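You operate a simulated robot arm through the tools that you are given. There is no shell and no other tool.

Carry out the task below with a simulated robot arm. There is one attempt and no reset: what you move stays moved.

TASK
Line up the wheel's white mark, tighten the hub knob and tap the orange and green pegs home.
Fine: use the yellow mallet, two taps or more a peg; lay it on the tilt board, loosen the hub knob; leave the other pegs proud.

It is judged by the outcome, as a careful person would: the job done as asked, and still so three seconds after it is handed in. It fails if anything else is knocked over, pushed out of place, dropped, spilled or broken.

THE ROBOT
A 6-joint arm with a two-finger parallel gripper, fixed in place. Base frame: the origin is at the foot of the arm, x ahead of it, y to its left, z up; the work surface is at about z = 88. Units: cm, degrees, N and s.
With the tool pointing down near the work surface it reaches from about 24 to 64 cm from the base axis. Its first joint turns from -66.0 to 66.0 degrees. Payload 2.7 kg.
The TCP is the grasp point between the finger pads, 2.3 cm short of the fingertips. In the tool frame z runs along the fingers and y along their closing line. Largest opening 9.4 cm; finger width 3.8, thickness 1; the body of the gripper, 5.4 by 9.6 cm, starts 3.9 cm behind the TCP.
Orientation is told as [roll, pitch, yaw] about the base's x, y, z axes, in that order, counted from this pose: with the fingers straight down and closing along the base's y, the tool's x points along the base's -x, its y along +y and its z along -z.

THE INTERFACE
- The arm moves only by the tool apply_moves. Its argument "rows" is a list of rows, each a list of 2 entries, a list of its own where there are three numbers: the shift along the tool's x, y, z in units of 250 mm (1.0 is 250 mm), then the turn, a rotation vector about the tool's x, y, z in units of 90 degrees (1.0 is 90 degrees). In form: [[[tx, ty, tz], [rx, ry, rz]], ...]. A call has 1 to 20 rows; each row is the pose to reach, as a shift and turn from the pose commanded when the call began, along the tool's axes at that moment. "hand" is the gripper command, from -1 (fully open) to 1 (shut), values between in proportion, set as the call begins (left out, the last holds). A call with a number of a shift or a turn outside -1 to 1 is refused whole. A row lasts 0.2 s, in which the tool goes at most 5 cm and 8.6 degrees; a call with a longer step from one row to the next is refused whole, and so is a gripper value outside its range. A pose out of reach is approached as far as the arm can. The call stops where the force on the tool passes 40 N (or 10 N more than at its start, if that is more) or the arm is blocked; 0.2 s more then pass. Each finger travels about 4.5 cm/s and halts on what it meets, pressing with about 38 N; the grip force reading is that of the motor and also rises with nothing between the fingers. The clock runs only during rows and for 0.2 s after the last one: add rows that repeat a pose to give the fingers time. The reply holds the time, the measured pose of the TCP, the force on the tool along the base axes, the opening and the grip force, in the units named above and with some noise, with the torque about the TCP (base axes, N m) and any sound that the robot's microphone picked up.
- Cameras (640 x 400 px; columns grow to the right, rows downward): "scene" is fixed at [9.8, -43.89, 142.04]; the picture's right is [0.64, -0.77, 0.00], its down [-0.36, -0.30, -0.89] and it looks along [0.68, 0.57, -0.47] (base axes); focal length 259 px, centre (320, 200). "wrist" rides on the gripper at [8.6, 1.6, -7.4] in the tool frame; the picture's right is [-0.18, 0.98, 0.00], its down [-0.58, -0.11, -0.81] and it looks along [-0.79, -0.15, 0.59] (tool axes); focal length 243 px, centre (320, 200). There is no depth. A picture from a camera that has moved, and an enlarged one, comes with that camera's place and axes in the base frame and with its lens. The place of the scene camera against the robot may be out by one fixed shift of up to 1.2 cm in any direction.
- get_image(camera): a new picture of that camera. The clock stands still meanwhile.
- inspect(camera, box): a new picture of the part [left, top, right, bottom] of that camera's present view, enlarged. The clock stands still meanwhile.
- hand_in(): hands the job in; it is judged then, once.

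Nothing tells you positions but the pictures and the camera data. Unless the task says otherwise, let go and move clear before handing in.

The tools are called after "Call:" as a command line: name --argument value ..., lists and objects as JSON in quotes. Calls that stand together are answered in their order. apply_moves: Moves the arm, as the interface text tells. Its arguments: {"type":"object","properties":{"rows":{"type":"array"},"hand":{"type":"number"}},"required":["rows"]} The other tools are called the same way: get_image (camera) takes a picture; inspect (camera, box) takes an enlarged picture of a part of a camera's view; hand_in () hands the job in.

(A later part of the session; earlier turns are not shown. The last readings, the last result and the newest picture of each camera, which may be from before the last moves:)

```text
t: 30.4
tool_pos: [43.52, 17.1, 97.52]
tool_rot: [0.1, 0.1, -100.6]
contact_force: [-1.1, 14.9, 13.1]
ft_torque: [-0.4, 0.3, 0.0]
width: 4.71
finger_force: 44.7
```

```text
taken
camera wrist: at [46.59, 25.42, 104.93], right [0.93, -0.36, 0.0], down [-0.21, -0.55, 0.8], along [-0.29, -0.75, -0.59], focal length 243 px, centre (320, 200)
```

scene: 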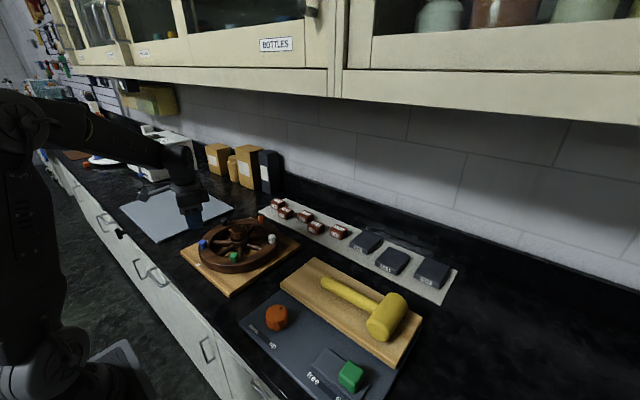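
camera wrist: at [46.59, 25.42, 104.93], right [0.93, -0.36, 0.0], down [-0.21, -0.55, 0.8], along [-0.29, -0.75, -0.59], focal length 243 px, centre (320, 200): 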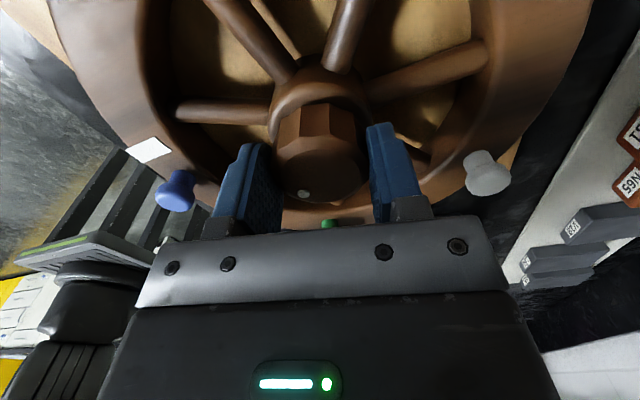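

Call:
apply_moves --rows '[[[0, 0, -0.002], [0, 0, 0.065]], [[0, 0, -0.003], [0, 0, 0.13]], [[0, 0, -0.003], [0, 0, 0.195]], [[0, 0, -0.003], [0, 0, 0.26]], [[0, 0, -0.003], [0, 0, 0.325]], [[0, 0, -0.003], [0, 0, 0.39]]]'

Call:
inspect --camera "scene" --box '[170, 190, 310, 300]'

Call:
get_image --camera "wrist"

```text
t: 31.8
tool_pos: [43.51, 16.93, 97.39]
tool_rot: [-0.1, -0.1, -135.5]
contact_force: [4.4, -1.3, -7.7]
ft_torque: [0.1, -0.23, 1.16]
width: 4.65
finger_force: 45.0
```

```text
3.64 times, centred on (240, 245) of scene
camera zoom: at [9.83, -43.89, 142.04], right [0.64, -0.77, 0.0], down [-0.36, -0.3, -0.88], along [0.68, 0.57, -0.47], focal length 940 px, centre (611, 36)
```

zoom: 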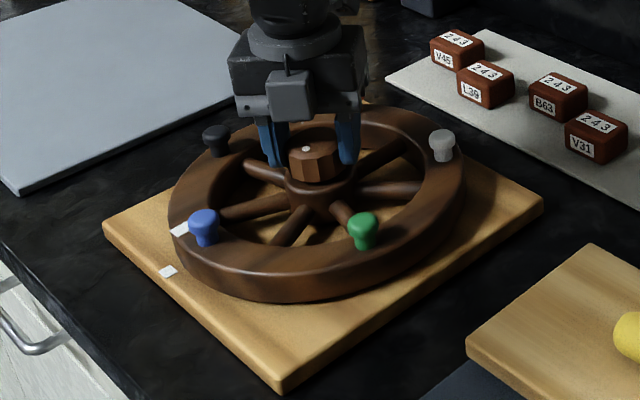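

```text
taken
camera wrist: at [50.72, 22.01, 104.74], right [0.56, -0.83, 0.0], down [-0.49, -0.33, 0.81], along [-0.67, -0.45, -0.59], focal length 243 px, centre (320, 200)
```

wrist: 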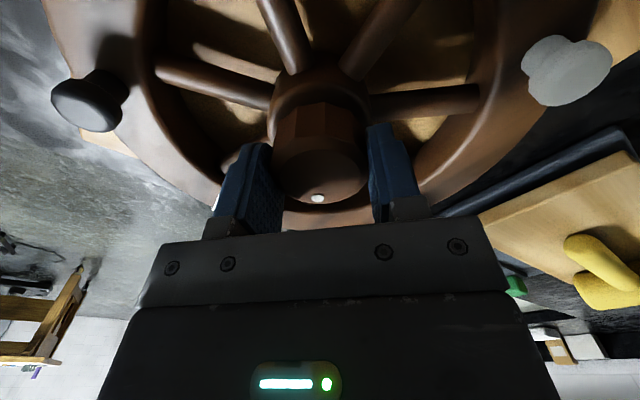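

The torque rose to 1.16 Nm and the fingers slipped on the knob, so it has come tight after about 165°, and the wheel's marks haven't moved. I'll open, lift off and verify.

Call:
apply_moves --rows '[[[0, 0, 0], [0, 0, 0]], [[0, 0, 0], [0, 0, 0]], [[0, 0, 0], [0, 0, 0]], [[0, 0, -0.05], [0, 0, 0]], [[0, 0, -0.15], [0, 0, 0]], [[0, 0, -0.3], [0, 0, 0]], [[0, 0, -0.45], [0, 0, 0]], [[0, 0, -0.6], [0, 0, 0]]]' --hand -0.6

Call:
get_image --camera "wrist"

Call:
inspect --camera "scene" --box '[170, 190, 310, 300]'

```text
t: 33.6
tool_pos: [43.43, 17.15, 112.49]
tool_rot: [-0.1, -0.1, -135.4]
contact_force: [-0.2, 0.3, -0.3]
ft_torque: [0.01, 0.02, 0.0]
width: 7.51
finger_force: 0.1
```

```text
taken
camera wrist: at [50.74, 22.19, 119.87], right [0.56, -0.83, 0.0], down [-0.49, -0.33, 0.81], along [-0.67, -0.45, -0.59], focal length 243 px, centre (320, 200)
```

wrist: 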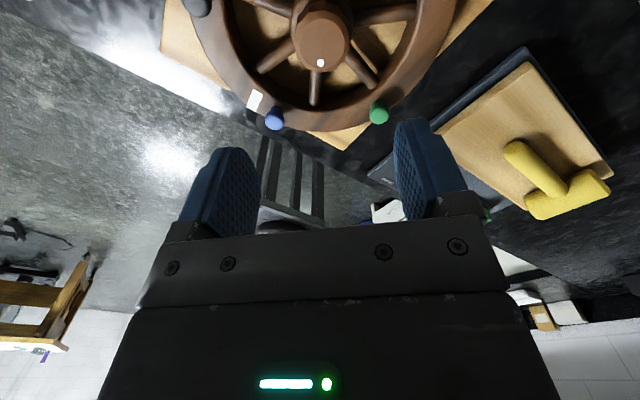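

```text
3.64 times, centred on (240, 245) of scene
camera zoom: at [9.8, -43.89, 142.04], right [0.64, -0.77, 0.0], down [-0.36, -0.3, -0.89], along [0.68, 0.57, -0.47], focal length 940 px, centre (611, 36)
```

zoom: 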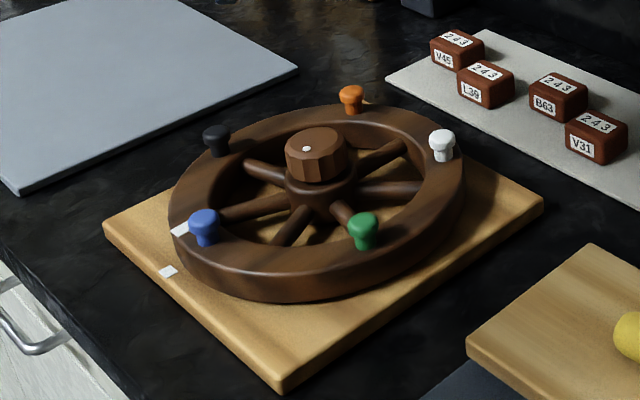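

The hub is tight and the marks still line up. Next is the mallet: I'll move over beside it with the gripper turned so the camera looks along its handle.

Call:
apply_moves --rows '[[[-0.1, 0.136, 0.003], [0, 0, -0.083]], [[-0.2, 0.272, 0.006], [0, 0, -0.167]], [[-0.301, 0.408, 0.01], [0, 0, -0.25]], [[-0.401, 0.544, 0.013], [0, 0, -0.333]], [[-0.502, 0.68, 0.017], [0, 0, -0.417]], [[-0.602, 0.816, 0.02], [0, 0, -0.504]], [[-0.602, 0.816, 0.02], [0, 0, -0.504]]]' --hand -1

Call:
get_image --camera "wrist"

Call:
inspect --camera "wrist" --box '[220, 40, 420, 240]'

```text
t: 35.2
tool_pos: [47.11, -8.14, 111.86]
tool_rot: [0.0, 0.0, -90.2]
contact_force: [-0.2, 0.2, -0.5]
ft_torque: [0.05, 0.01, 0.05]
width: 9.4
finger_force: 0.1
```

```text
taken
camera wrist: at [48.73, 0.59, 119.28], right [0.98, -0.19, 0.0], down [-0.11, -0.58, 0.81], along [-0.15, -0.79, -0.59], focal length 243 px, centre (320, 200)
```

wrist: 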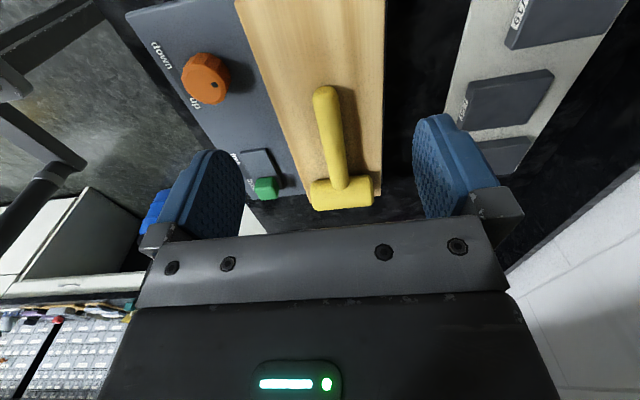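

```text
2.00 times, centred on (320, 140) of wrist
camera zoom: at [48.73, 0.59, 119.28], right [0.98, -0.19, 0.0], down [-0.11, -0.58, 0.81], along [-0.15, -0.79, -0.59], focal length 485 px, centre (320, 320)
```

zoom: 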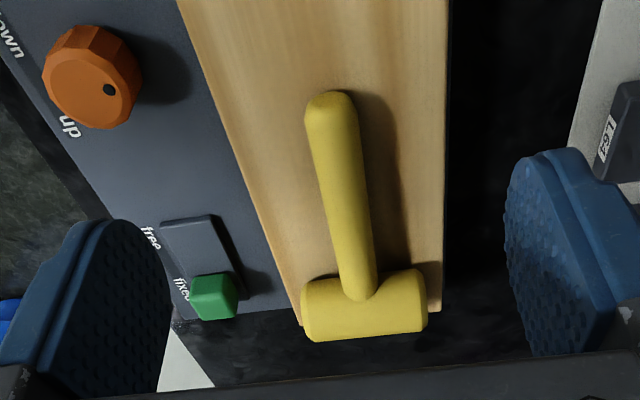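

The mallet handle lies along y at x≈46.4 with its axis at z≈93.8, and the head axis is near y≈-31.6. I'll go above the grip point just short of the head.

Call:
apply_moves --rows '[[[-0.15, -0.005, 0.047], [0, 0, 0]], [[-0.3, -0.01, 0.094], [0, 0, 0]], [[-0.45, -0.016, 0.142], [0, 0, 0]], [[-0.6, -0.021, 0.189], [0, 0, 0]], [[-0.748, -0.026, 0.236], [0, 0, 0]], [[-0.748, -0.026, 0.236], [0, 0, 0]]]'

Call:
get_image --camera "wrist"

Call:
inspect --camera "scene" --box '[250, 210, 450, 350]'

```text
t: 36.6
tool_pos: [46.42, -26.81, 106.03]
tool_rot: [-0.1, 0.0, -90.2]
contact_force: [-0.6, -0.3, 0.7]
ft_torque: [0.03, -0.03, 0.01]
width: 9.41
finger_force: 0.1
```

```text
taken
camera wrist: at [47.92, -18.02, 113.47], right [0.98, -0.19, 0.0], down [-0.11, -0.58, 0.81], along [-0.15, -0.79, -0.59], focal length 243 px, centre (320, 200)
```

wrist: 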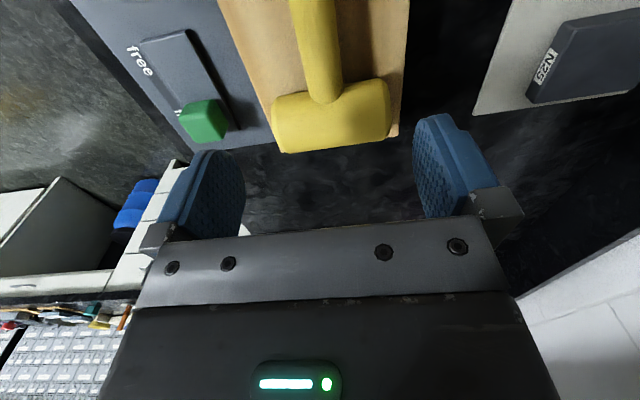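

```text
2.86 times, centred on (350, 280) of scene
camera zoom: at [9.8, -43.9, 142.04], right [0.64, -0.77, 0.0], down [-0.36, -0.3, -0.89], along [0.68, 0.57, -0.47], focal length 739 px, centre (234, -29)
```

zoom: 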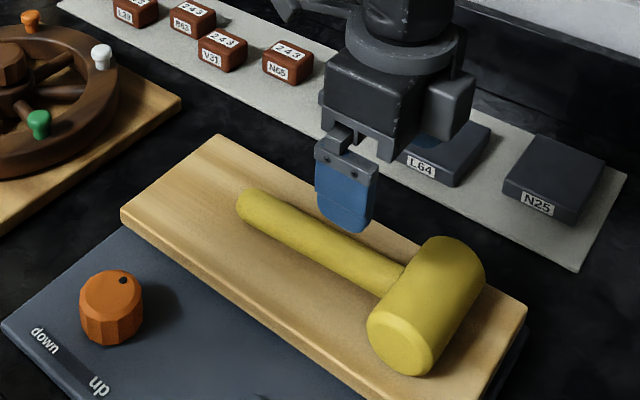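

The grip point is centred over the handle. I'll descend slowly to z≈94.2.

Call:
apply_moves --rows '[[[0, 0, 0.12], [0, 0, 0]], [[0, 0, 0.24], [0, 0, 0]], [[0, 0, 0.34], [0, 0, 0]], [[0, 0, 0.4], [0, 0, 0]], [[0, 0, 0.44], [0, 0, 0]], [[0, 0, 0.47], [0, 0, 0]], [[0, 0, 0.47], [0, 0, 0]]]'

Call:
get_image --camera "wrist"

Call:
inspect --camera "scene" --box '[290, 250, 430, 370]'

```text
t: 38.2
tool_pos: [46.24, -26.86, 94.31]
tool_rot: [-0.1, 0.1, -90.3]
contact_force: [-0.3, 0.4, 0.5]
ft_torque: [0.0, 0.01, -0.01]
width: 9.41
finger_force: 0.1
```

```text
taken
camera wrist: at [47.9, -18.04, 101.78], right [0.98, -0.19, 0.0], down [-0.11, -0.58, 0.81], along [-0.15, -0.79, -0.59], focal length 243 px, centre (320, 200)
```

wrist: 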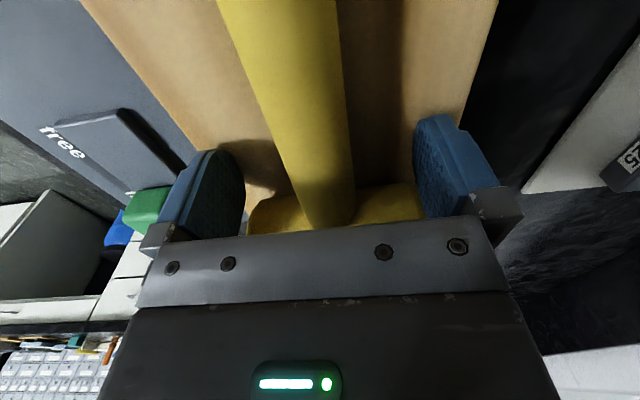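

```text
3.33 times, centred on (360, 310) of scene
camera zoom: at [9.8, -43.89, 142.04], right [0.64, -0.77, 0.0], down [-0.36, -0.3, -0.89], along [0.68, 0.57, -0.47], focal length 862 px, centre (187, -167)
```

zoom: 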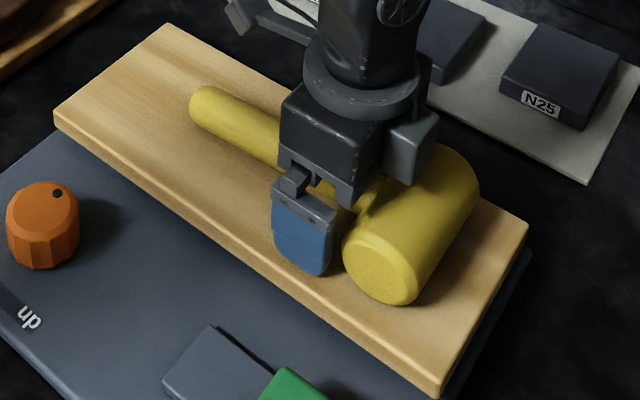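

The fingers straddle the handle just short of the head. I'll close on it.

Call:
apply_moves --rows '[[[0, 0, 0], [0, 0, 0]], [[0, 0, 0], [0, 0, 0]], [[0, 0, 0], [0, 0, 0]], [[0, 0, 0], [0, 0, 0]], [[0, 0, 0], [0, 0, 0]]]' --hand 1

Call:
get_image --camera "wrist"

```text
t: 39.4
tool_pos: [46.33, -26.82, 94.34]
tool_rot: [-0.1, 0.0, -90.2]
contact_force: [-1.4, 1.5, 2.8]
ft_torque: [-0.18, 0.09, -0.36]
width: 2.89
finger_force: 37.9
```

```text
taken
camera wrist: at [47.91, -18.03, 101.83], right [0.98, -0.19, 0.0], down [-0.11, -0.58, 0.81], along [-0.15, -0.79, -0.59], focal length 243 px, centre (320, 200)
```

wrist: 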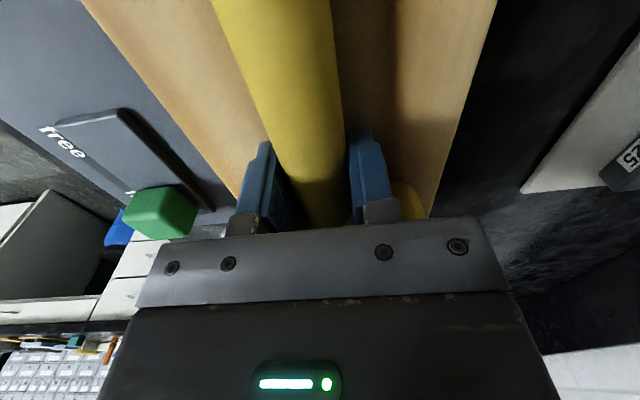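

Gripped at 2.89 cm. I'll lift a few centimetres and check that the mallet hangs level.

Call:
apply_moves --rows '[[[0, 0, -0.04], [0, 0, 0]], [[0, 0, -0.1], [0, 0, 0]], [[0, 0, -0.2], [0, 0, 0]], [[0, 0, -0.2], [0, 0, 0]]]'

Call:
get_image --camera "wrist"

Call:
inspect --camera "scene" --box '[270, 210, 450, 350]'

```text
t: 40.4
tool_pos: [46.27, -26.82, 99.26]
tool_rot: [-0.1, 0.1, -90.2]
contact_force: [-0.5, 0.4, -2.5]
ft_torque: [0.07, 0.02, -0.12]
width: 2.86
finger_force: 38.1
```

```text
taken
camera wrist: at [47.82, -18.08, 106.7], right [0.98, -0.19, 0.0], down [-0.11, -0.58, 0.81], along [-0.15, -0.79, -0.59], focal length 243 px, centre (320, 200)
```

wrist: 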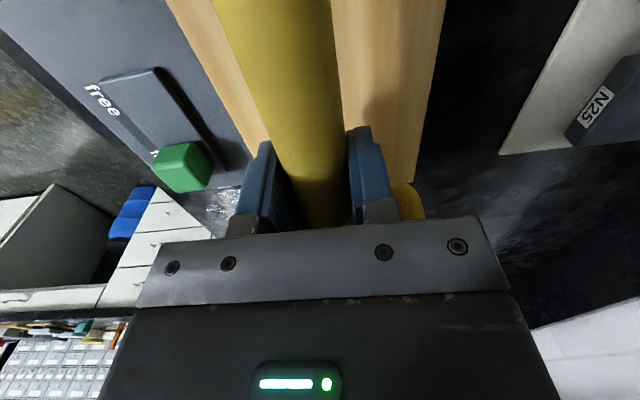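

```text
2.86 times, centred on (360, 280) of scene
camera zoom: at [9.81, -43.9, 142.04], right [0.64, -0.77, 0.0], down [-0.36, -0.3, -0.89], along [0.68, 0.57, -0.47], focal length 739 px, centre (206, -29)
```

zoom: 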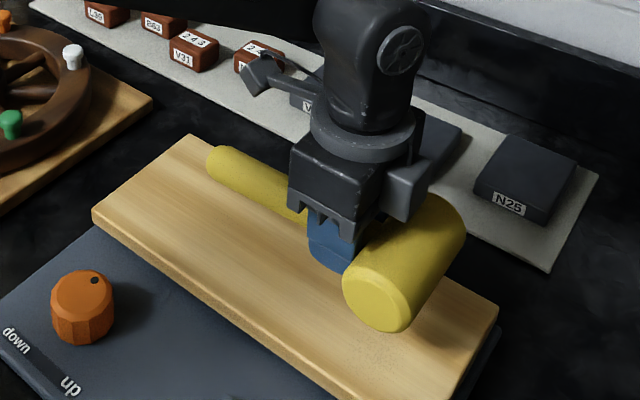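

The mallet is level and weighs about 2.5 N. I'll carry it up and over to the green peg at about [40.35, 7.45], keeping the gripper outside the wheel with the head pointing along +x.

Call:
apply_moves --rows '[[[0.08, -0.02, -0.1], [0, 0, -0.05]], [[0.2, -0.05, -0.2], [0, 0, -0.13]], [[0.34, -0.085, -0.3], [0, 0, -0.21]], [[0.48, -0.12, -0.38], [0, 0, -0.3]], [[0.62, -0.155, -0.44], [0, 0, -0.39]], [[0.74, -0.185, -0.44], [0, 0, -0.46]], [[0.8, -0.2, -0.44], [0, 0, -0.5]]]'

Call:
apply_moves --rows '[[[0.07, 0.03, 0.01], [0, 0, -0.06]], [[0.17, 0.072, 0.03], [0, 0, -0.15]], [[0.28, 0.118, 0.05], [0, 0, -0.24]], [[0.39, 0.164, 0.07], [0, 0, -0.33]], [[0.49, 0.207, 0.085], [0, 0, -0.42]], [[0.55, 0.232, 0.092], [0, 0, -0.48]], [[0.567, 0.239, 0.092], [0, 0, -0.5]], [[0.567, 0.239, 0.092], [0, 0, -0.5]]]'

Call:
get_image --camera "wrist"

Call:
inspect --camera "scene" --box '[160, 160, 320, 300]'

```text
t: 42.0
tool_pos: [41.17, -6.87, 110.26]
tool_rot: [0.0, 0.1, -44.9]
contact_force: [-0.5, 0.2, -2.1]
ft_torque: [0.07, 0.07, -0.06]
width: 2.87
finger_force: 38.5
```

```text
t: 43.8
tool_pos: [35.55, 7.59, 107.92]
tool_rot: [-0.1, 0.1, -0.2]
contact_force: [0.5, 1.2, -3.5]
ft_torque: [0.02, -0.01, 0.44]
width: 2.86
finger_force: 38.2
```

```text
taken
camera wrist: at [26.88, 9.33, 115.42], right [0.19, 0.98, 0.0], down [0.58, -0.11, 0.81], along [0.79, -0.15, -0.59], focal length 243 px, centre (320, 200)
```

wrist: 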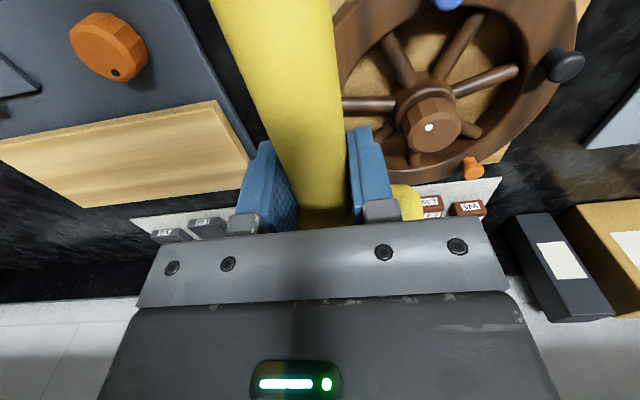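

```text
2.86 times, centred on (240, 230) of scene
camera zoom: at [9.8, -43.89, 142.04], right [0.64, -0.77, 0.0], down [-0.36, -0.3, -0.89], along [0.68, 0.57, -0.47], focal length 739 px, centre (549, 114)
```

zoom: 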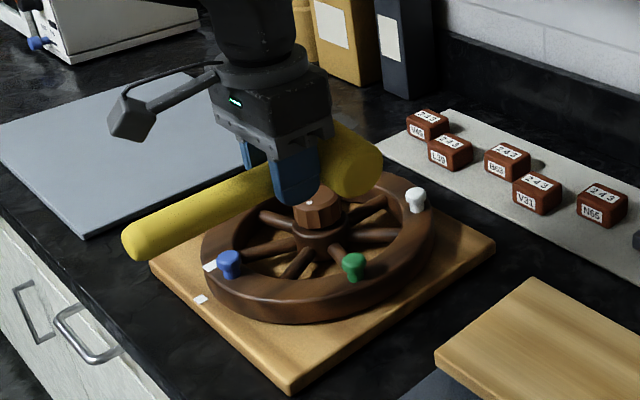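

The handle hides the peg from the wrist camera, but the scene camera agrees with my estimates. I'll lower to about 2 cm above the green peg and check.

Call:
apply_moves --rows '[[[0.002, -0.0056, 0.09], [0, 0, 0]], [[0.002, -0.0056, 0.18], [0, 0, 0]], [[0.002, -0.0056, 0.256], [0, 0, 0]], [[0.002, -0.0056, 0.256], [0, 0, 0]]]'

Call:
inspect --camera "scene" --box '[180, 190, 300, 290]'

Call:
get_image --camera "wrist"

```text
t: 44.8
tool_pos: [35.5, 7.39, 101.58]
tool_rot: [0.0, 0.1, -0.3]
contact_force: [0.6, -1.1, -3.7]
ft_torque: [-0.02, 0.06, 0.0]
width: 2.87
finger_force: 37.7
```

```text
4.00 times, centred on (240, 240) of scene
camera zoom: at [9.8, -43.89, 142.04], right [0.64, -0.77, 0.0], down [-0.36, -0.3, -0.89], along [0.68, 0.57, -0.47], focal length 1034 px, centre (640, 40)
```

zoom: 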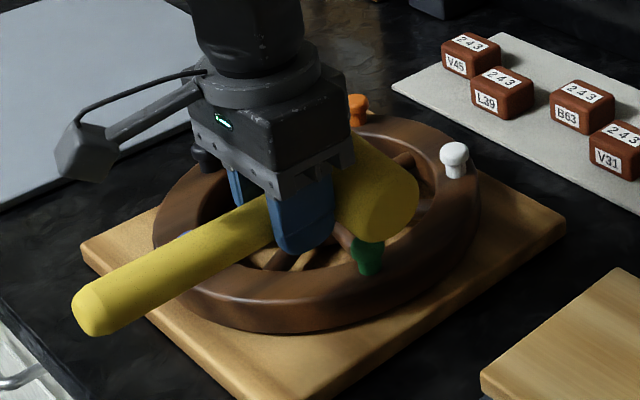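

```text
taken
camera wrist: at [26.8, 9.17, 109.02], right [0.19, 0.98, 0.0], down [0.58, -0.11, 0.81], along [0.79, -0.15, -0.59], focal length 243 px, centre (320, 200)
```

wrist: 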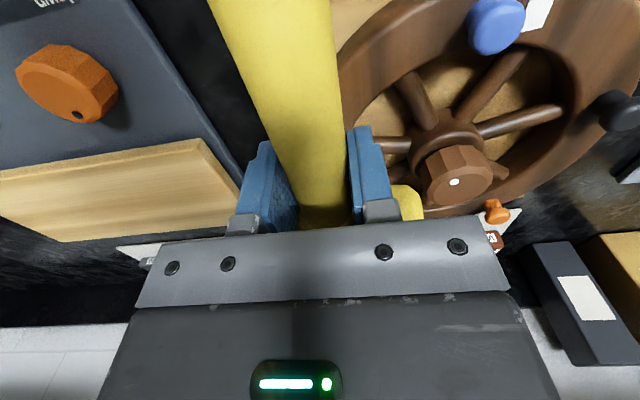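

About 2.3 cm of gap remains. First a cautious light tap, down 2.6 cm and back up.

Call:
apply_moves --rows '[[[0, 0, 0.05], [0, 0, 0]], [[0, 0, 0.105], [0, 0, 0]], [[0, 0, 0.03], [0, 0, 0]], [[0, 0, 0], [0, 0, 0]]]'

Call:
inspect --camera "scene" --box '[180, 190, 300, 290]'

```text
t: 45.8
tool_pos: [35.58, 7.27, 101.71]
tool_rot: [0.1, 0.1, -0.2]
contact_force: [0.3, -0.9, -2.6]
ft_torque: [0.0, 0.08, 0.0]
width: 2.85
finger_force: 38.0
```

```text
4.00 times, centred on (240, 240) of scene
camera zoom: at [9.8, -43.89, 142.04], right [0.64, -0.77, 0.0], down [-0.36, -0.3, -0.89], along [0.68, 0.57, -0.47], focal length 1034 px, centre (640, 40)
```

zoom: 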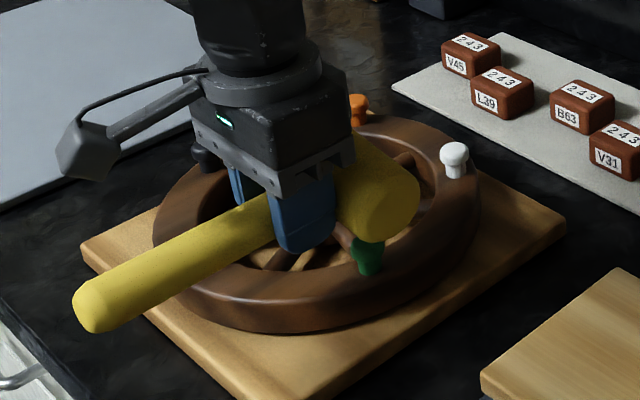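

No contact that time. I'll tap again a little deeper.

Call:
apply_moves --rows '[[[0, 0, 0.05], [0, 0, 0]], [[0, 0, 0.135], [0, 0, 0]], [[0, 0, 0.04], [0, 0, 0]], [[0, 0, 0], [0, 0, 0]]]'

Call:
inspect --camera "scene" --box '[180, 190, 300, 290]'

```text
t: 46.8
tool_pos: [35.51, 7.33, 101.67]
tool_rot: [-0.1, 0.2, -0.2]
contact_force: [-0.1, -0.1, -3.0]
ft_torque: [-0.03, 0.11, 0.01]
width: 2.85
finger_force: 38.0
```

```text
4.00 times, centred on (240, 240) of scene
camera zoom: at [9.8, -43.89, 142.04], right [0.64, -0.77, 0.0], down [-0.36, -0.3, -0.89], along [0.68, 0.57, -0.47], focal length 1034 px, centre (640, 40)
```

zoom: 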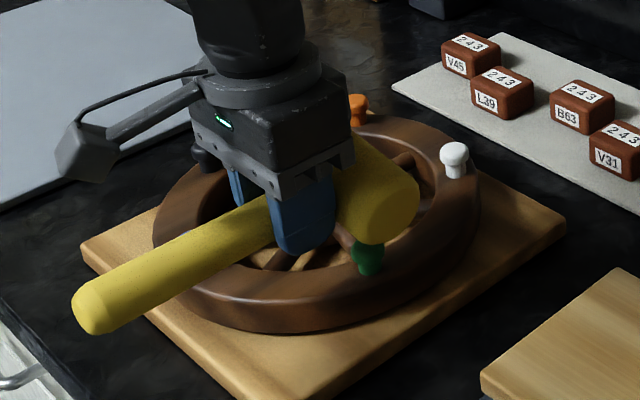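

Call:
apply_moves --rows '[[[0, 0, 0.06], [0, 0, 0]], [[0, 0, 0.155], [0, 0, 0]]]'

Call:
inspect --camera "scene" --box '[180, 190, 300, 290]'

```text
t: 47.4
tool_pos: [35.55, 7.27, 97.66]
tool_rot: [0.2, 0.0, -0.2]
contact_force: [-1.4, -2.0, 1.0]
ft_torque: [-0.16, -0.08, -0.12]
width: 2.85
finger_force: 38.3
```

```text
4.00 times, centred on (240, 240) of scene
camera zoom: at [9.79, -43.9, 142.04], right [0.64, -0.77, 0.0], down [-0.36, -0.3, -0.89], along [0.68, 0.57, -0.47], focal length 1034 px, centre (640, 40)
```

zoom: 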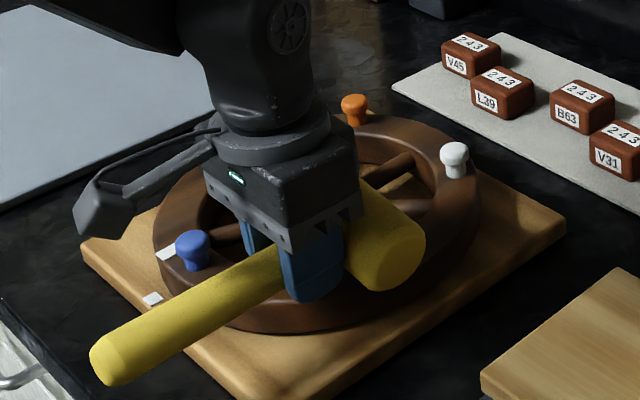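

The head is resting on the peg now with about 4 N. I'll raise well clear and inspect the peg.

Call:
apply_moves --rows '[[[0, 0, -0.08], [0, 0, 0]], [[0, 0, -0.2], [0, 0, 0]], [[0, 0, -0.36], [0, 0, 0]], [[0, 0, -0.5], [0, 0, 0]], [[0, 0, -0.5], [0, 0, 0]]]'

Call:
inspect --camera "scene" --box '[180, 190, 300, 290]'

Call:
get_image --camera "wrist"

```text
t: 48.6
tool_pos: [35.47, 7.15, 110.33]
tool_rot: [-0.1, 0.1, -0.2]
contact_force: [0.9, 0.1, -3.6]
ft_torque: [-0.04, 0.1, 0.04]
width: 2.83
finger_force: 38.6
```

```text
4.00 times, centred on (240, 240) of scene
camera zoom: at [9.8, -43.89, 142.04], right [0.64, -0.77, 0.0], down [-0.36, -0.3, -0.89], along [0.68, 0.57, -0.47], focal length 1034 px, centre (640, 40)
```

zoom: 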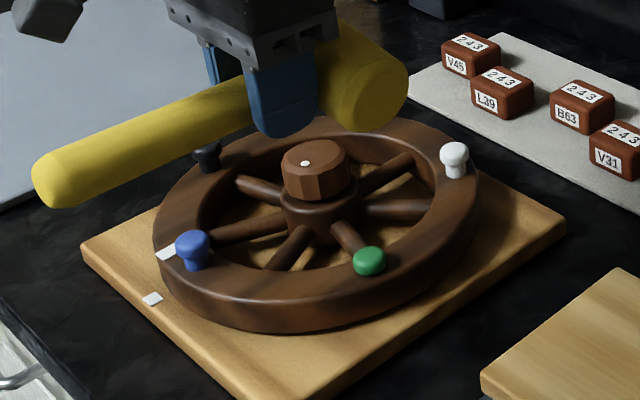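

```text
taken
camera wrist: at [26.85, 8.91, 117.75], right [0.19, 0.98, 0.0], down [0.58, -0.11, 0.81], along [0.79, -0.15, -0.59], focal length 243 px, centre (320, 200)
```

wrist: 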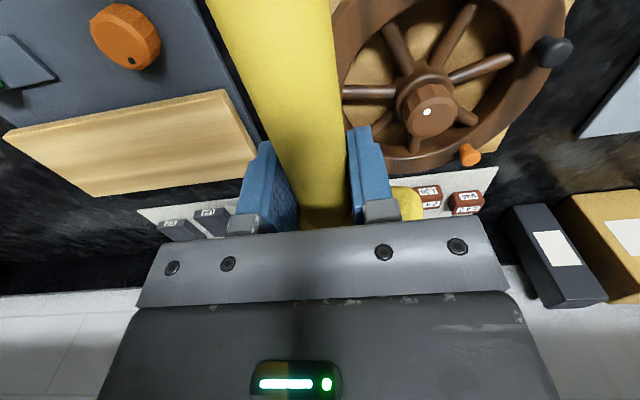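

The green peg looks nearly home. I'll zoom in to compare it with the proud pegs.

Call:
inspect --camera "scene" --box '[252, 235, 292, 265]'

Call:
inspect --camera "scene" --box '[215, 225, 305, 275]'

```text
13.33 times, centred on (272, 250) of scene
camera zoom: at [9.8, -43.89, 142.04], right [0.64, -0.77, 0.0], down [-0.36, -0.3, -0.89], along [0.68, 0.57, -0.47], focal length 3448 px, centre (960, -467)
```

zoom: 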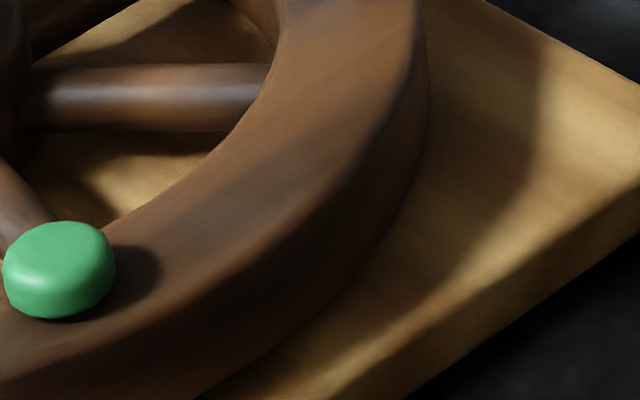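

```text
7.11 times, centred on (260, 250) of scene
camera zoom: at [9.8, -43.89, 142.04], right [0.64, -0.77, 0.0], down [-0.36, -0.3, -0.89], along [0.68, 0.57, -0.47], focal length 1839 px, centre (747, -156)
```

zoom: 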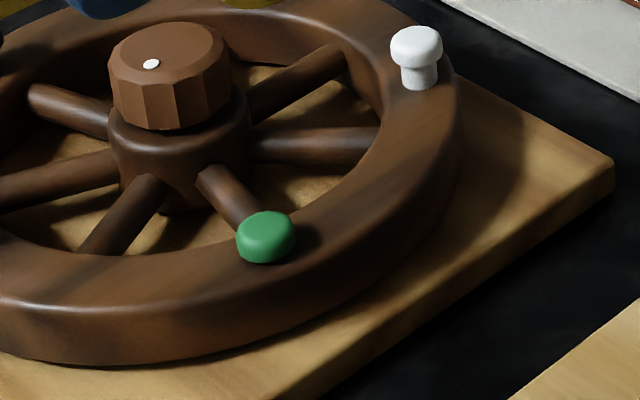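

The green peg's head now sits on the rim. To be sure of the count and the seating I'll give it two more distinct light taps.

Call:
apply_moves --rows '[[[0, 0, 0.15], [0, 0, 0]], [[0, 0, 0.3], [0, 0, 0]], [[0, 0, 0.42], [0, 0, 0]], [[0, 0, 0.42], [0, 0, 0]], [[0, 0, 0.515], [0, 0, 0]], [[0, 0, 0.42], [0, 0, 0]], [[0, 0, 0.42], [0, 0, 0]], [[0, 0, 0.515], [0, 0, 0]], [[0, 0, 0.42], [0, 0, 0]], [[0, 0, 0.42], [0, 0, 0]]]'

Call:
inspect --camera "scene" --box '[180, 190, 300, 290]'

```text
t: 50.8
tool_pos: [35.52, 7.26, 99.63]
tool_rot: [0.0, 0.1, -0.1]
contact_force: [0.0, -0.8, -3.2]
ft_torque: [0.01, 0.08, -0.02]
width: 2.87
finger_force: 38.0
```

```text
4.00 times, centred on (240, 240) of scene
camera zoom: at [9.8, -43.89, 142.04], right [0.64, -0.77, 0.0], down [-0.36, -0.3, -0.89], along [0.68, 0.57, -0.47], focal length 1034 px, centre (640, 40)
```

zoom: 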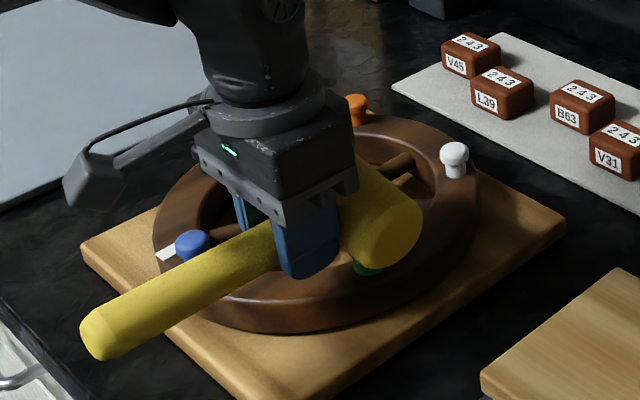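

I'll do one tap that stops at the bottom to read whether the head is really reaching the peg.

Call:
apply_moves --rows '[[[0, 0, 0.1], [0, 0, 0]]]'

Call:
inspect --camera "scene" --box '[200, 210, 300, 290]'

```text
t: 51.2
tool_pos: [35.44, 7.33, 97.41]
tool_rot: [0.1, -0.2, -0.2]
contact_force: [-10.5, -4.5, 21.7]
ft_torque: [-0.51, -0.83, -0.41]
width: 2.85
finger_force: 37.9
```

```text
5.00 times, centred on (250, 250) of scene
camera zoom: at [9.74, -43.91, 142.04], right [0.64, -0.77, 0.0], down [-0.36, -0.3, -0.89], along [0.68, 0.57, -0.47], focal length 1293 px, centre (670, -50)
```

zoom: 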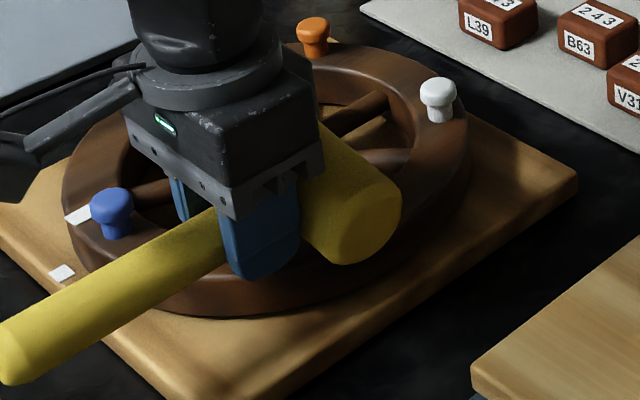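

The head pressed the seated peg with about 25 N, so green is firmly home. I'll give one more distinct tap, then lift well clear.

Call:
apply_moves --rows '[[[0, 0, -0.09], [0, 0, 0]], [[0, 0, -0.1], [0, 0, 0]], [[0, 0, -0.002], [0, 0, 0]], [[0, 0, -0.1], [0, 0, 0]], [[0, 0, -0.25], [0, 0, 0]], [[0, 0, -0.4], [0, 0, 0]], [[0, 0, -0.55], [0, 0, 0]], [[0, 0, -0.55], [0, 0, 0]]]'

Call:
inspect --camera "scene" --box '[180, 170, 300, 290]'

Call:
inspect --camera "scene" --box '[215, 225, 305, 275]'

```text
t: 53.0
tool_pos: [35.45, 7.53, 110.99]
tool_rot: [-0.1, 0.1, -0.2]
contact_force: [0.3, 0.8, -3.0]
ft_torque: [-0.02, 0.06, -0.01]
width: 2.86
finger_force: 38.1
```

```text
3.33 times, centred on (240, 230) of scene
camera zoom: at [9.8, -43.89, 142.04], right [0.64, -0.77, 0.0], down [-0.36, -0.3, -0.89], along [0.68, 0.57, -0.47], focal length 862 px, centre (587, 100)
```

zoom: 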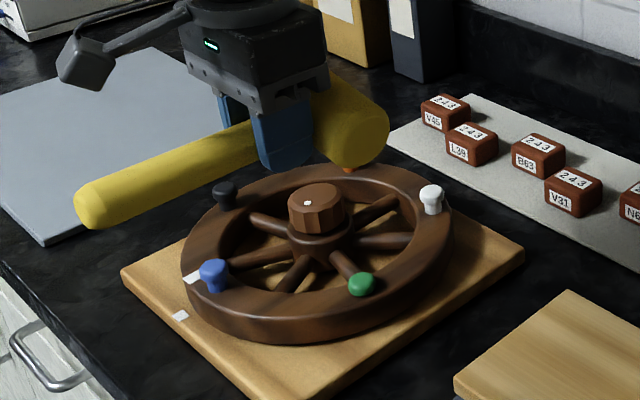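

```text
7.11 times, centred on (260, 250) of scene
camera zoom: at [9.8, -43.89, 142.04], right [0.64, -0.77, 0.0], down [-0.36, -0.3, -0.89], along [0.68, 0.57, -0.47], focal length 1839 px, centre (747, -156)
```

zoom: 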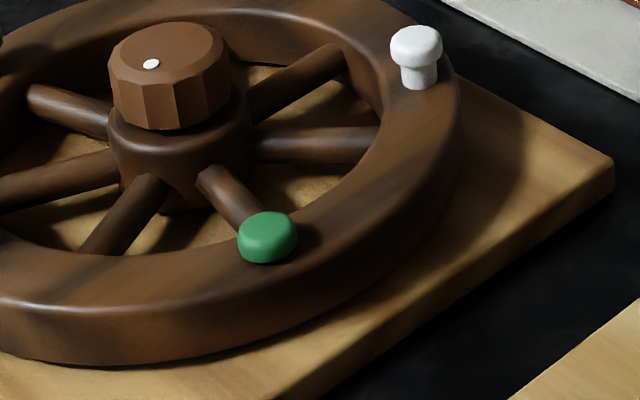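

Green is home and the others stay proud. I'll carry the mallet across to the orange peg at about [50.8, 23.7], approaching from the +y side.

Call:
apply_moves --rows '[[[-0.04, 0.06, 0], [0, 0, 0.07]], [[-0.09, 0.13, 0], [0, 0, 0.16]], [[-0.14, 0.2, 0], [0, 0, 0.25]], [[-0.19, 0.27, 0], [0, 0, 0.34]], [[-0.24, 0.34, 0], [0, 0, 0.43]], [[-0.28, 0.4, 0], [0, 0, 0.5]]]'

Call:
apply_moves --rows '[[[0.011, 0.08, 0], [0, 0, 0.07]], [[0.025, 0.18, 0.02], [0, 0, 0.16]], [[0.038, 0.275, 0.04], [0, 0, 0.25]], [[0.052, 0.37, 0.06], [0, 0, 0.34]], [[0.065, 0.47, 0.08], [0, 0, 0.43]], [[0.076, 0.549, 0.1], [0, 0, 0.5]], [[0.076, 0.549, 0.12], [0, 0, 0.5]]]'

Call:
get_image --camera "wrist"

Call:
inspect --camera "scene" --box '[180, 150, 320, 270]'

```text
t: 54.4
tool_pos: [42.42, 17.5, 110.86]
tool_rot: [-0.1, 0.1, -45.4]
contact_force: [0.2, -0.4, -2.4]
ft_torque: [0.02, 0.06, -0.03]
width: 2.85
finger_force: 38.0
```

```text
t: 56.0
tool_pos: [50.99, 28.36, 108.07]
tool_rot: [-0.1, 0.0, -90.2]
contact_force: [-0.9, 0.8, -3.7]
ft_torque: [0.09, -0.02, 0.01]
width: 2.83
finger_force: 37.9
```

```text
taken
camera wrist: at [52.62, 37.1, 115.5], right [0.98, -0.19, 0.0], down [-0.11, -0.58, 0.81], along [-0.15, -0.79, -0.59], focal length 243 px, centre (320, 200)
```

wrist: 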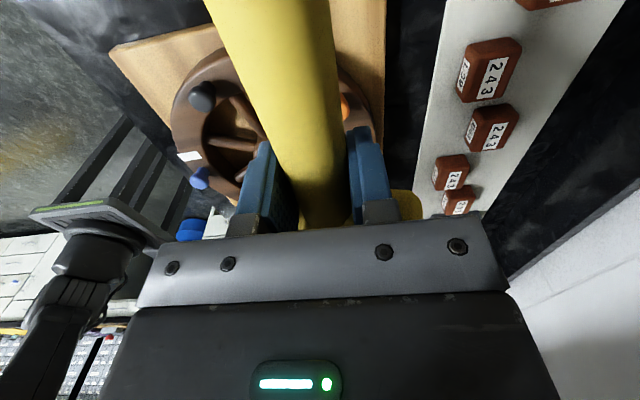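

```text
3.33 times, centred on (250, 210) of scene
camera zoom: at [9.81, -43.89, 142.04], right [0.64, -0.77, 0.0], down [-0.36, -0.3, -0.89], along [0.68, 0.57, -0.47], focal length 862 px, centre (553, 167)
```

zoom: 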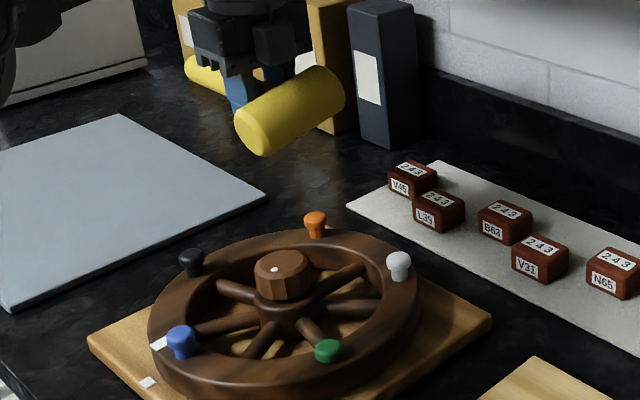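

Call:
inspect --camera "wrist" --box '[280, 60, 400, 140]'

Call:
inspect --camera "scene" --box '[230, 160, 300, 230]'

```text
5.00 times, centred on (340, 100) of wrist
camera zoom: at [52.62, 37.1, 115.5], right [0.98, -0.19, 0.0], down [-0.11, -0.58, 0.81], along [-0.15, -0.79, -0.59], focal length 1213 px, centre (220, 700)
```

zoom: 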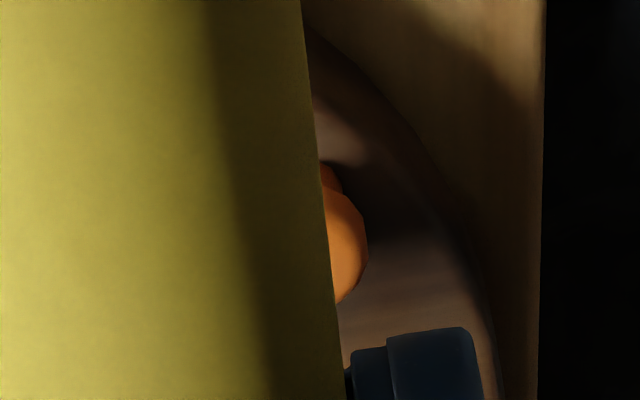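

```text
5.71 times, centred on (265, 195) of scene
camera zoom: at [9.81, -43.89, 142.04], right [0.64, -0.77, 0.0], down [-0.36, -0.3, -0.89], along [0.68, 0.57, -0.47], focal length 1478 px, centre (634, 229)
```

zoom: 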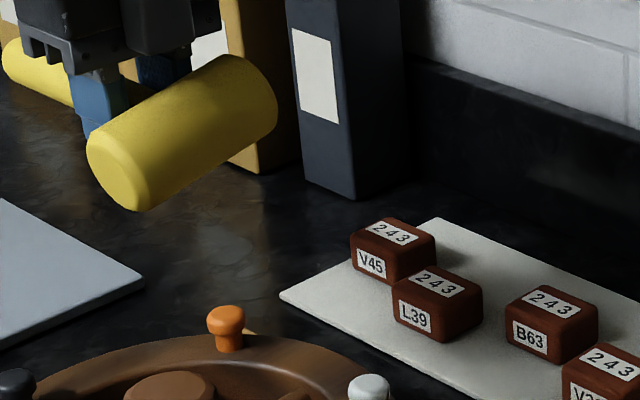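

The orange peg is best estimated at [51.5, 24.0]. I'll shift slightly and lower to about 2 cm above it.

Call:
apply_moves --rows '[[[0.018, 0.012, 0.09], [0, 0, 0]], [[0.018, 0.012, 0.18], [0, 0, 0]], [[0.018, 0.012, 0.25], [0, 0, 0]], [[0.018, 0.012, 0.25], [0, 0, 0]]]'

Call:
inspect --camera "scene" --box '[210, 170, 300, 240]'

Call:
inspect --camera "wrist" --box '[160, 20, 460, 240]'

```text
t: 57.0
tool_pos: [51.39, 28.72, 101.65]
tool_rot: [-0.1, 0.0, -90.3]
contact_force: [0.0, 0.1, -2.9]
ft_torque: [0.07, 0.03, 0.02]
width: 2.82
finger_force: 38.1
```

```text
5.71 times, centred on (255, 205) of scene
camera zoom: at [9.81, -43.89, 142.04], right [0.64, -0.77, 0.0], down [-0.36, -0.3, -0.89], along [0.68, 0.57, -0.47], focal length 1478 px, centre (691, 171)
```

zoom: 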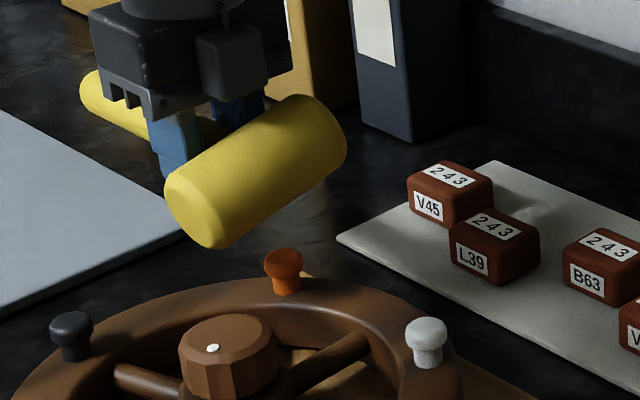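

```text
1.82 times, centred on (310, 130) of wrist
camera zoom: at [52.98, 37.6, 109.12], right [0.98, -0.19, 0.0], down [-0.11, -0.58, 0.81], along [-0.15, -0.79, -0.59], focal length 441 px, centre (338, 327)
```

zoom: 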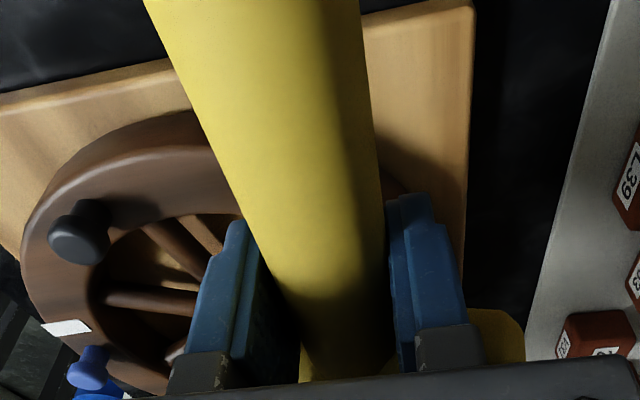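

I want to check whether the mallet head has rolled in the grip after the green taps, so I'll zoom in on it.

Call:
inspect --camera "scene" --box '[228, 180, 276, 220]'

Call:
get_image --camera "wrist"

Call:
inspect --camera "wrist" --box '[200, 150, 440, 240]'

```text
10.00 times, centred on (252, 200) of scene
camera zoom: at [9.81, -43.89, 142.04], right [0.64, -0.77, 0.0], down [-0.36, -0.3, -0.89], along [0.68, 0.57, -0.47], focal length 2586 px, centre (1000, 200)
```

zoom: 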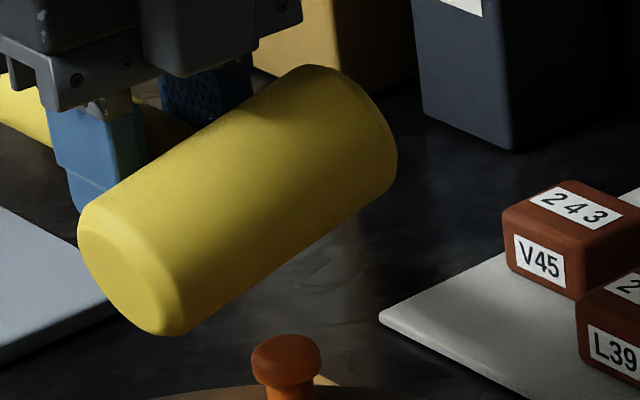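

```text
taken
camera wrist: at [52.98, 37.6, 109.12], right [0.98, -0.19, 0.0], down [-0.11, -0.58, 0.81], along [-0.15, -0.79, -0.59], focal length 243 px, centre (320, 200)
```

wrist: 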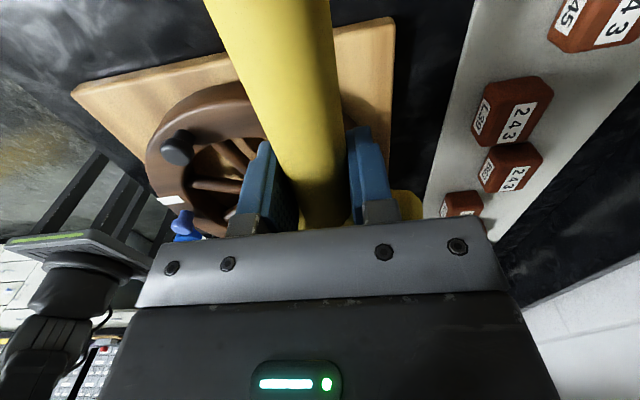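

```text
2.67 times, centred on (320, 195) of wrist
camera zoom: at [52.98, 37.6, 109.12], right [0.98, -0.19, 0.0], down [-0.11, -0.58, 0.81], along [-0.15, -0.79, -0.59], focal length 647 px, centre (320, 213)
```

zoom: 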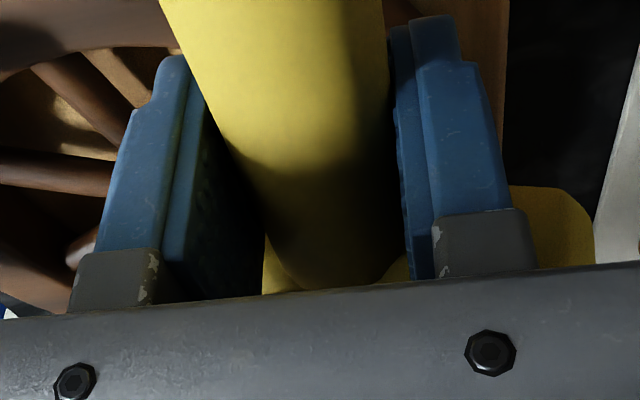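

The head has rolled about 12° around the handle in the grip, with its +x end high. I'll counter-rotate the tool about the handle axis by 12° to bring the head level again before tapping.

Call:
apply_moves --rows '[[[0, 0, -0.02], [0.04, 0, 0]], [[0, 0, -0.02], [0.09, 0, 0]], [[0, 0, -0.02], [0.133, 0, 0]], [[0, 0, -0.02], [0.133, 0, 0]]]'

Call:
inspect --camera "scene" --box '[228, 180, 276, 220]'

Call:
inspect --camera "scene" --box '[200, 160, 300, 240]'

```text
t: 58.0
tool_pos: [51.25, 28.64, 102.13]
tool_rot: [-12.1, 0.0, -90.1]
contact_force: [-0.1, -0.7, -3.8]
ft_torque: [0.05, -0.02, 0.0]
width: 2.86
finger_force: 38.2
```

```text
10.00 times, centred on (252, 200) of scene
camera zoom: at [9.81, -43.89, 142.04], right [0.64, -0.77, 0.0], down [-0.36, -0.3, -0.89], along [0.68, 0.57, -0.47], focal length 2586 px, centre (1000, 200)
```

zoom: 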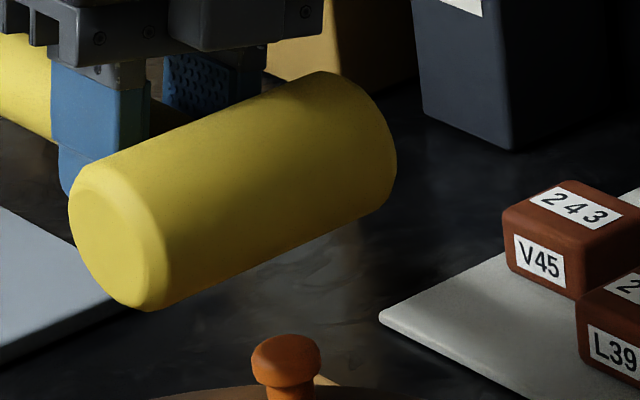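

```text
5.00 times, centred on (250, 200) of scene
camera zoom: at [9.81, -43.89, 142.04], right [0.64, -0.77, 0.0], down [-0.36, -0.3, -0.89], along [0.68, 0.57, -0.47], focal length 1293 px, centre (670, 200)
```

zoom: 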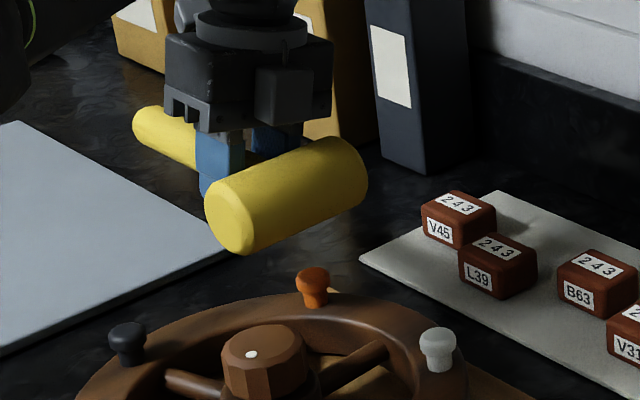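

The head is level again. Now the first tap on orange, to roughly half depth.

Call:
apply_moves --rows '[[[0, 0.0088, 0.041], [0, 0, 0]], [[0, 0.0176, 0.0822], [0, 0, 0]], [[0, 0.031, 0.1447], [0, 0, 0]], [[0, 0.0176, 0.0822], [0, 0, 0]], [[0, 0, 0], [0, 0, 0]], [[0, -0.0088, -0.041], [0, 0, 0]]]'

Call:
inspect --camera "scene" --box '[228, 180, 288, 230]'

```text
t: 59.4
tool_pos: [51.25, 28.73, 103.15]
tool_rot: [-12.1, 0.1, -90.3]
contact_force: [1.1, -0.4, -4.0]
ft_torque: [0.09, 0.0, -0.02]
width: 2.87
finger_force: 38.3
```

```text
8.00 times, centred on (258, 205) of scene
camera zoom: at [9.81, -43.89, 142.04], right [0.64, -0.77, 0.0], down [-0.36, -0.3, -0.89], along [0.68, 0.57, -0.47], focal length 2069 px, centre (816, 160)
```

zoom: 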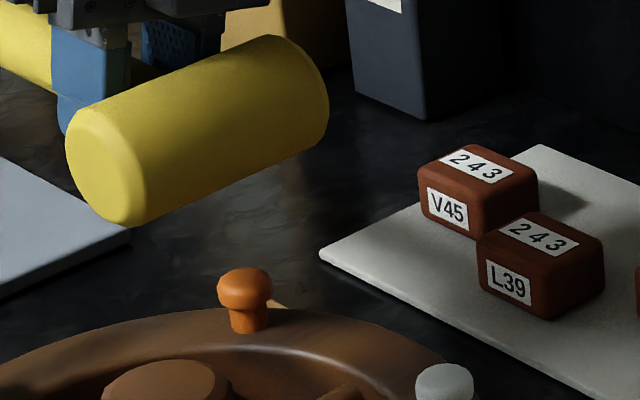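

No contact yet on that stroke, since the peg top is lower than I assumed. I'll tap about 0.5 cm deeper.

Call:
apply_moves --rows '[[[0, 0.0132, 0.0616], [0, 0, 0]], [[0, 0.0264, 0.1232], [0, 0, 0]], [[0, 0.0436, 0.2034], [0, 0, 0]], [[0, 0.0264, 0.1232], [0, 0, 0]], [[0, 0.0132, 0.0616], [0, 0, 0]], [[0, 0, 0], [0, 0, 0]]]'

Call:
inspect --camera "scene" --box '[228, 180, 288, 230]'

```text
t: 60.8
tool_pos: [51.16, 28.71, 103.36]
tool_rot: [-12.1, 0.0, -90.2]
contact_force: [1.0, -0.2, -3.7]
ft_torque: [0.09, 0.0, 0.01]
width: 2.85
finger_force: 37.7
```

```text
8.00 times, centred on (258, 205) of scene
camera zoom: at [9.81, -43.89, 142.04], right [0.64, -0.77, 0.0], down [-0.36, -0.3, -0.89], along [0.68, 0.57, -0.47], focal length 2069 px, centre (816, 160)
```

zoom: 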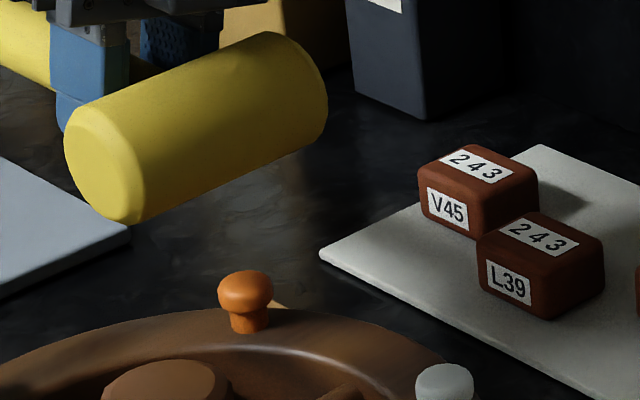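

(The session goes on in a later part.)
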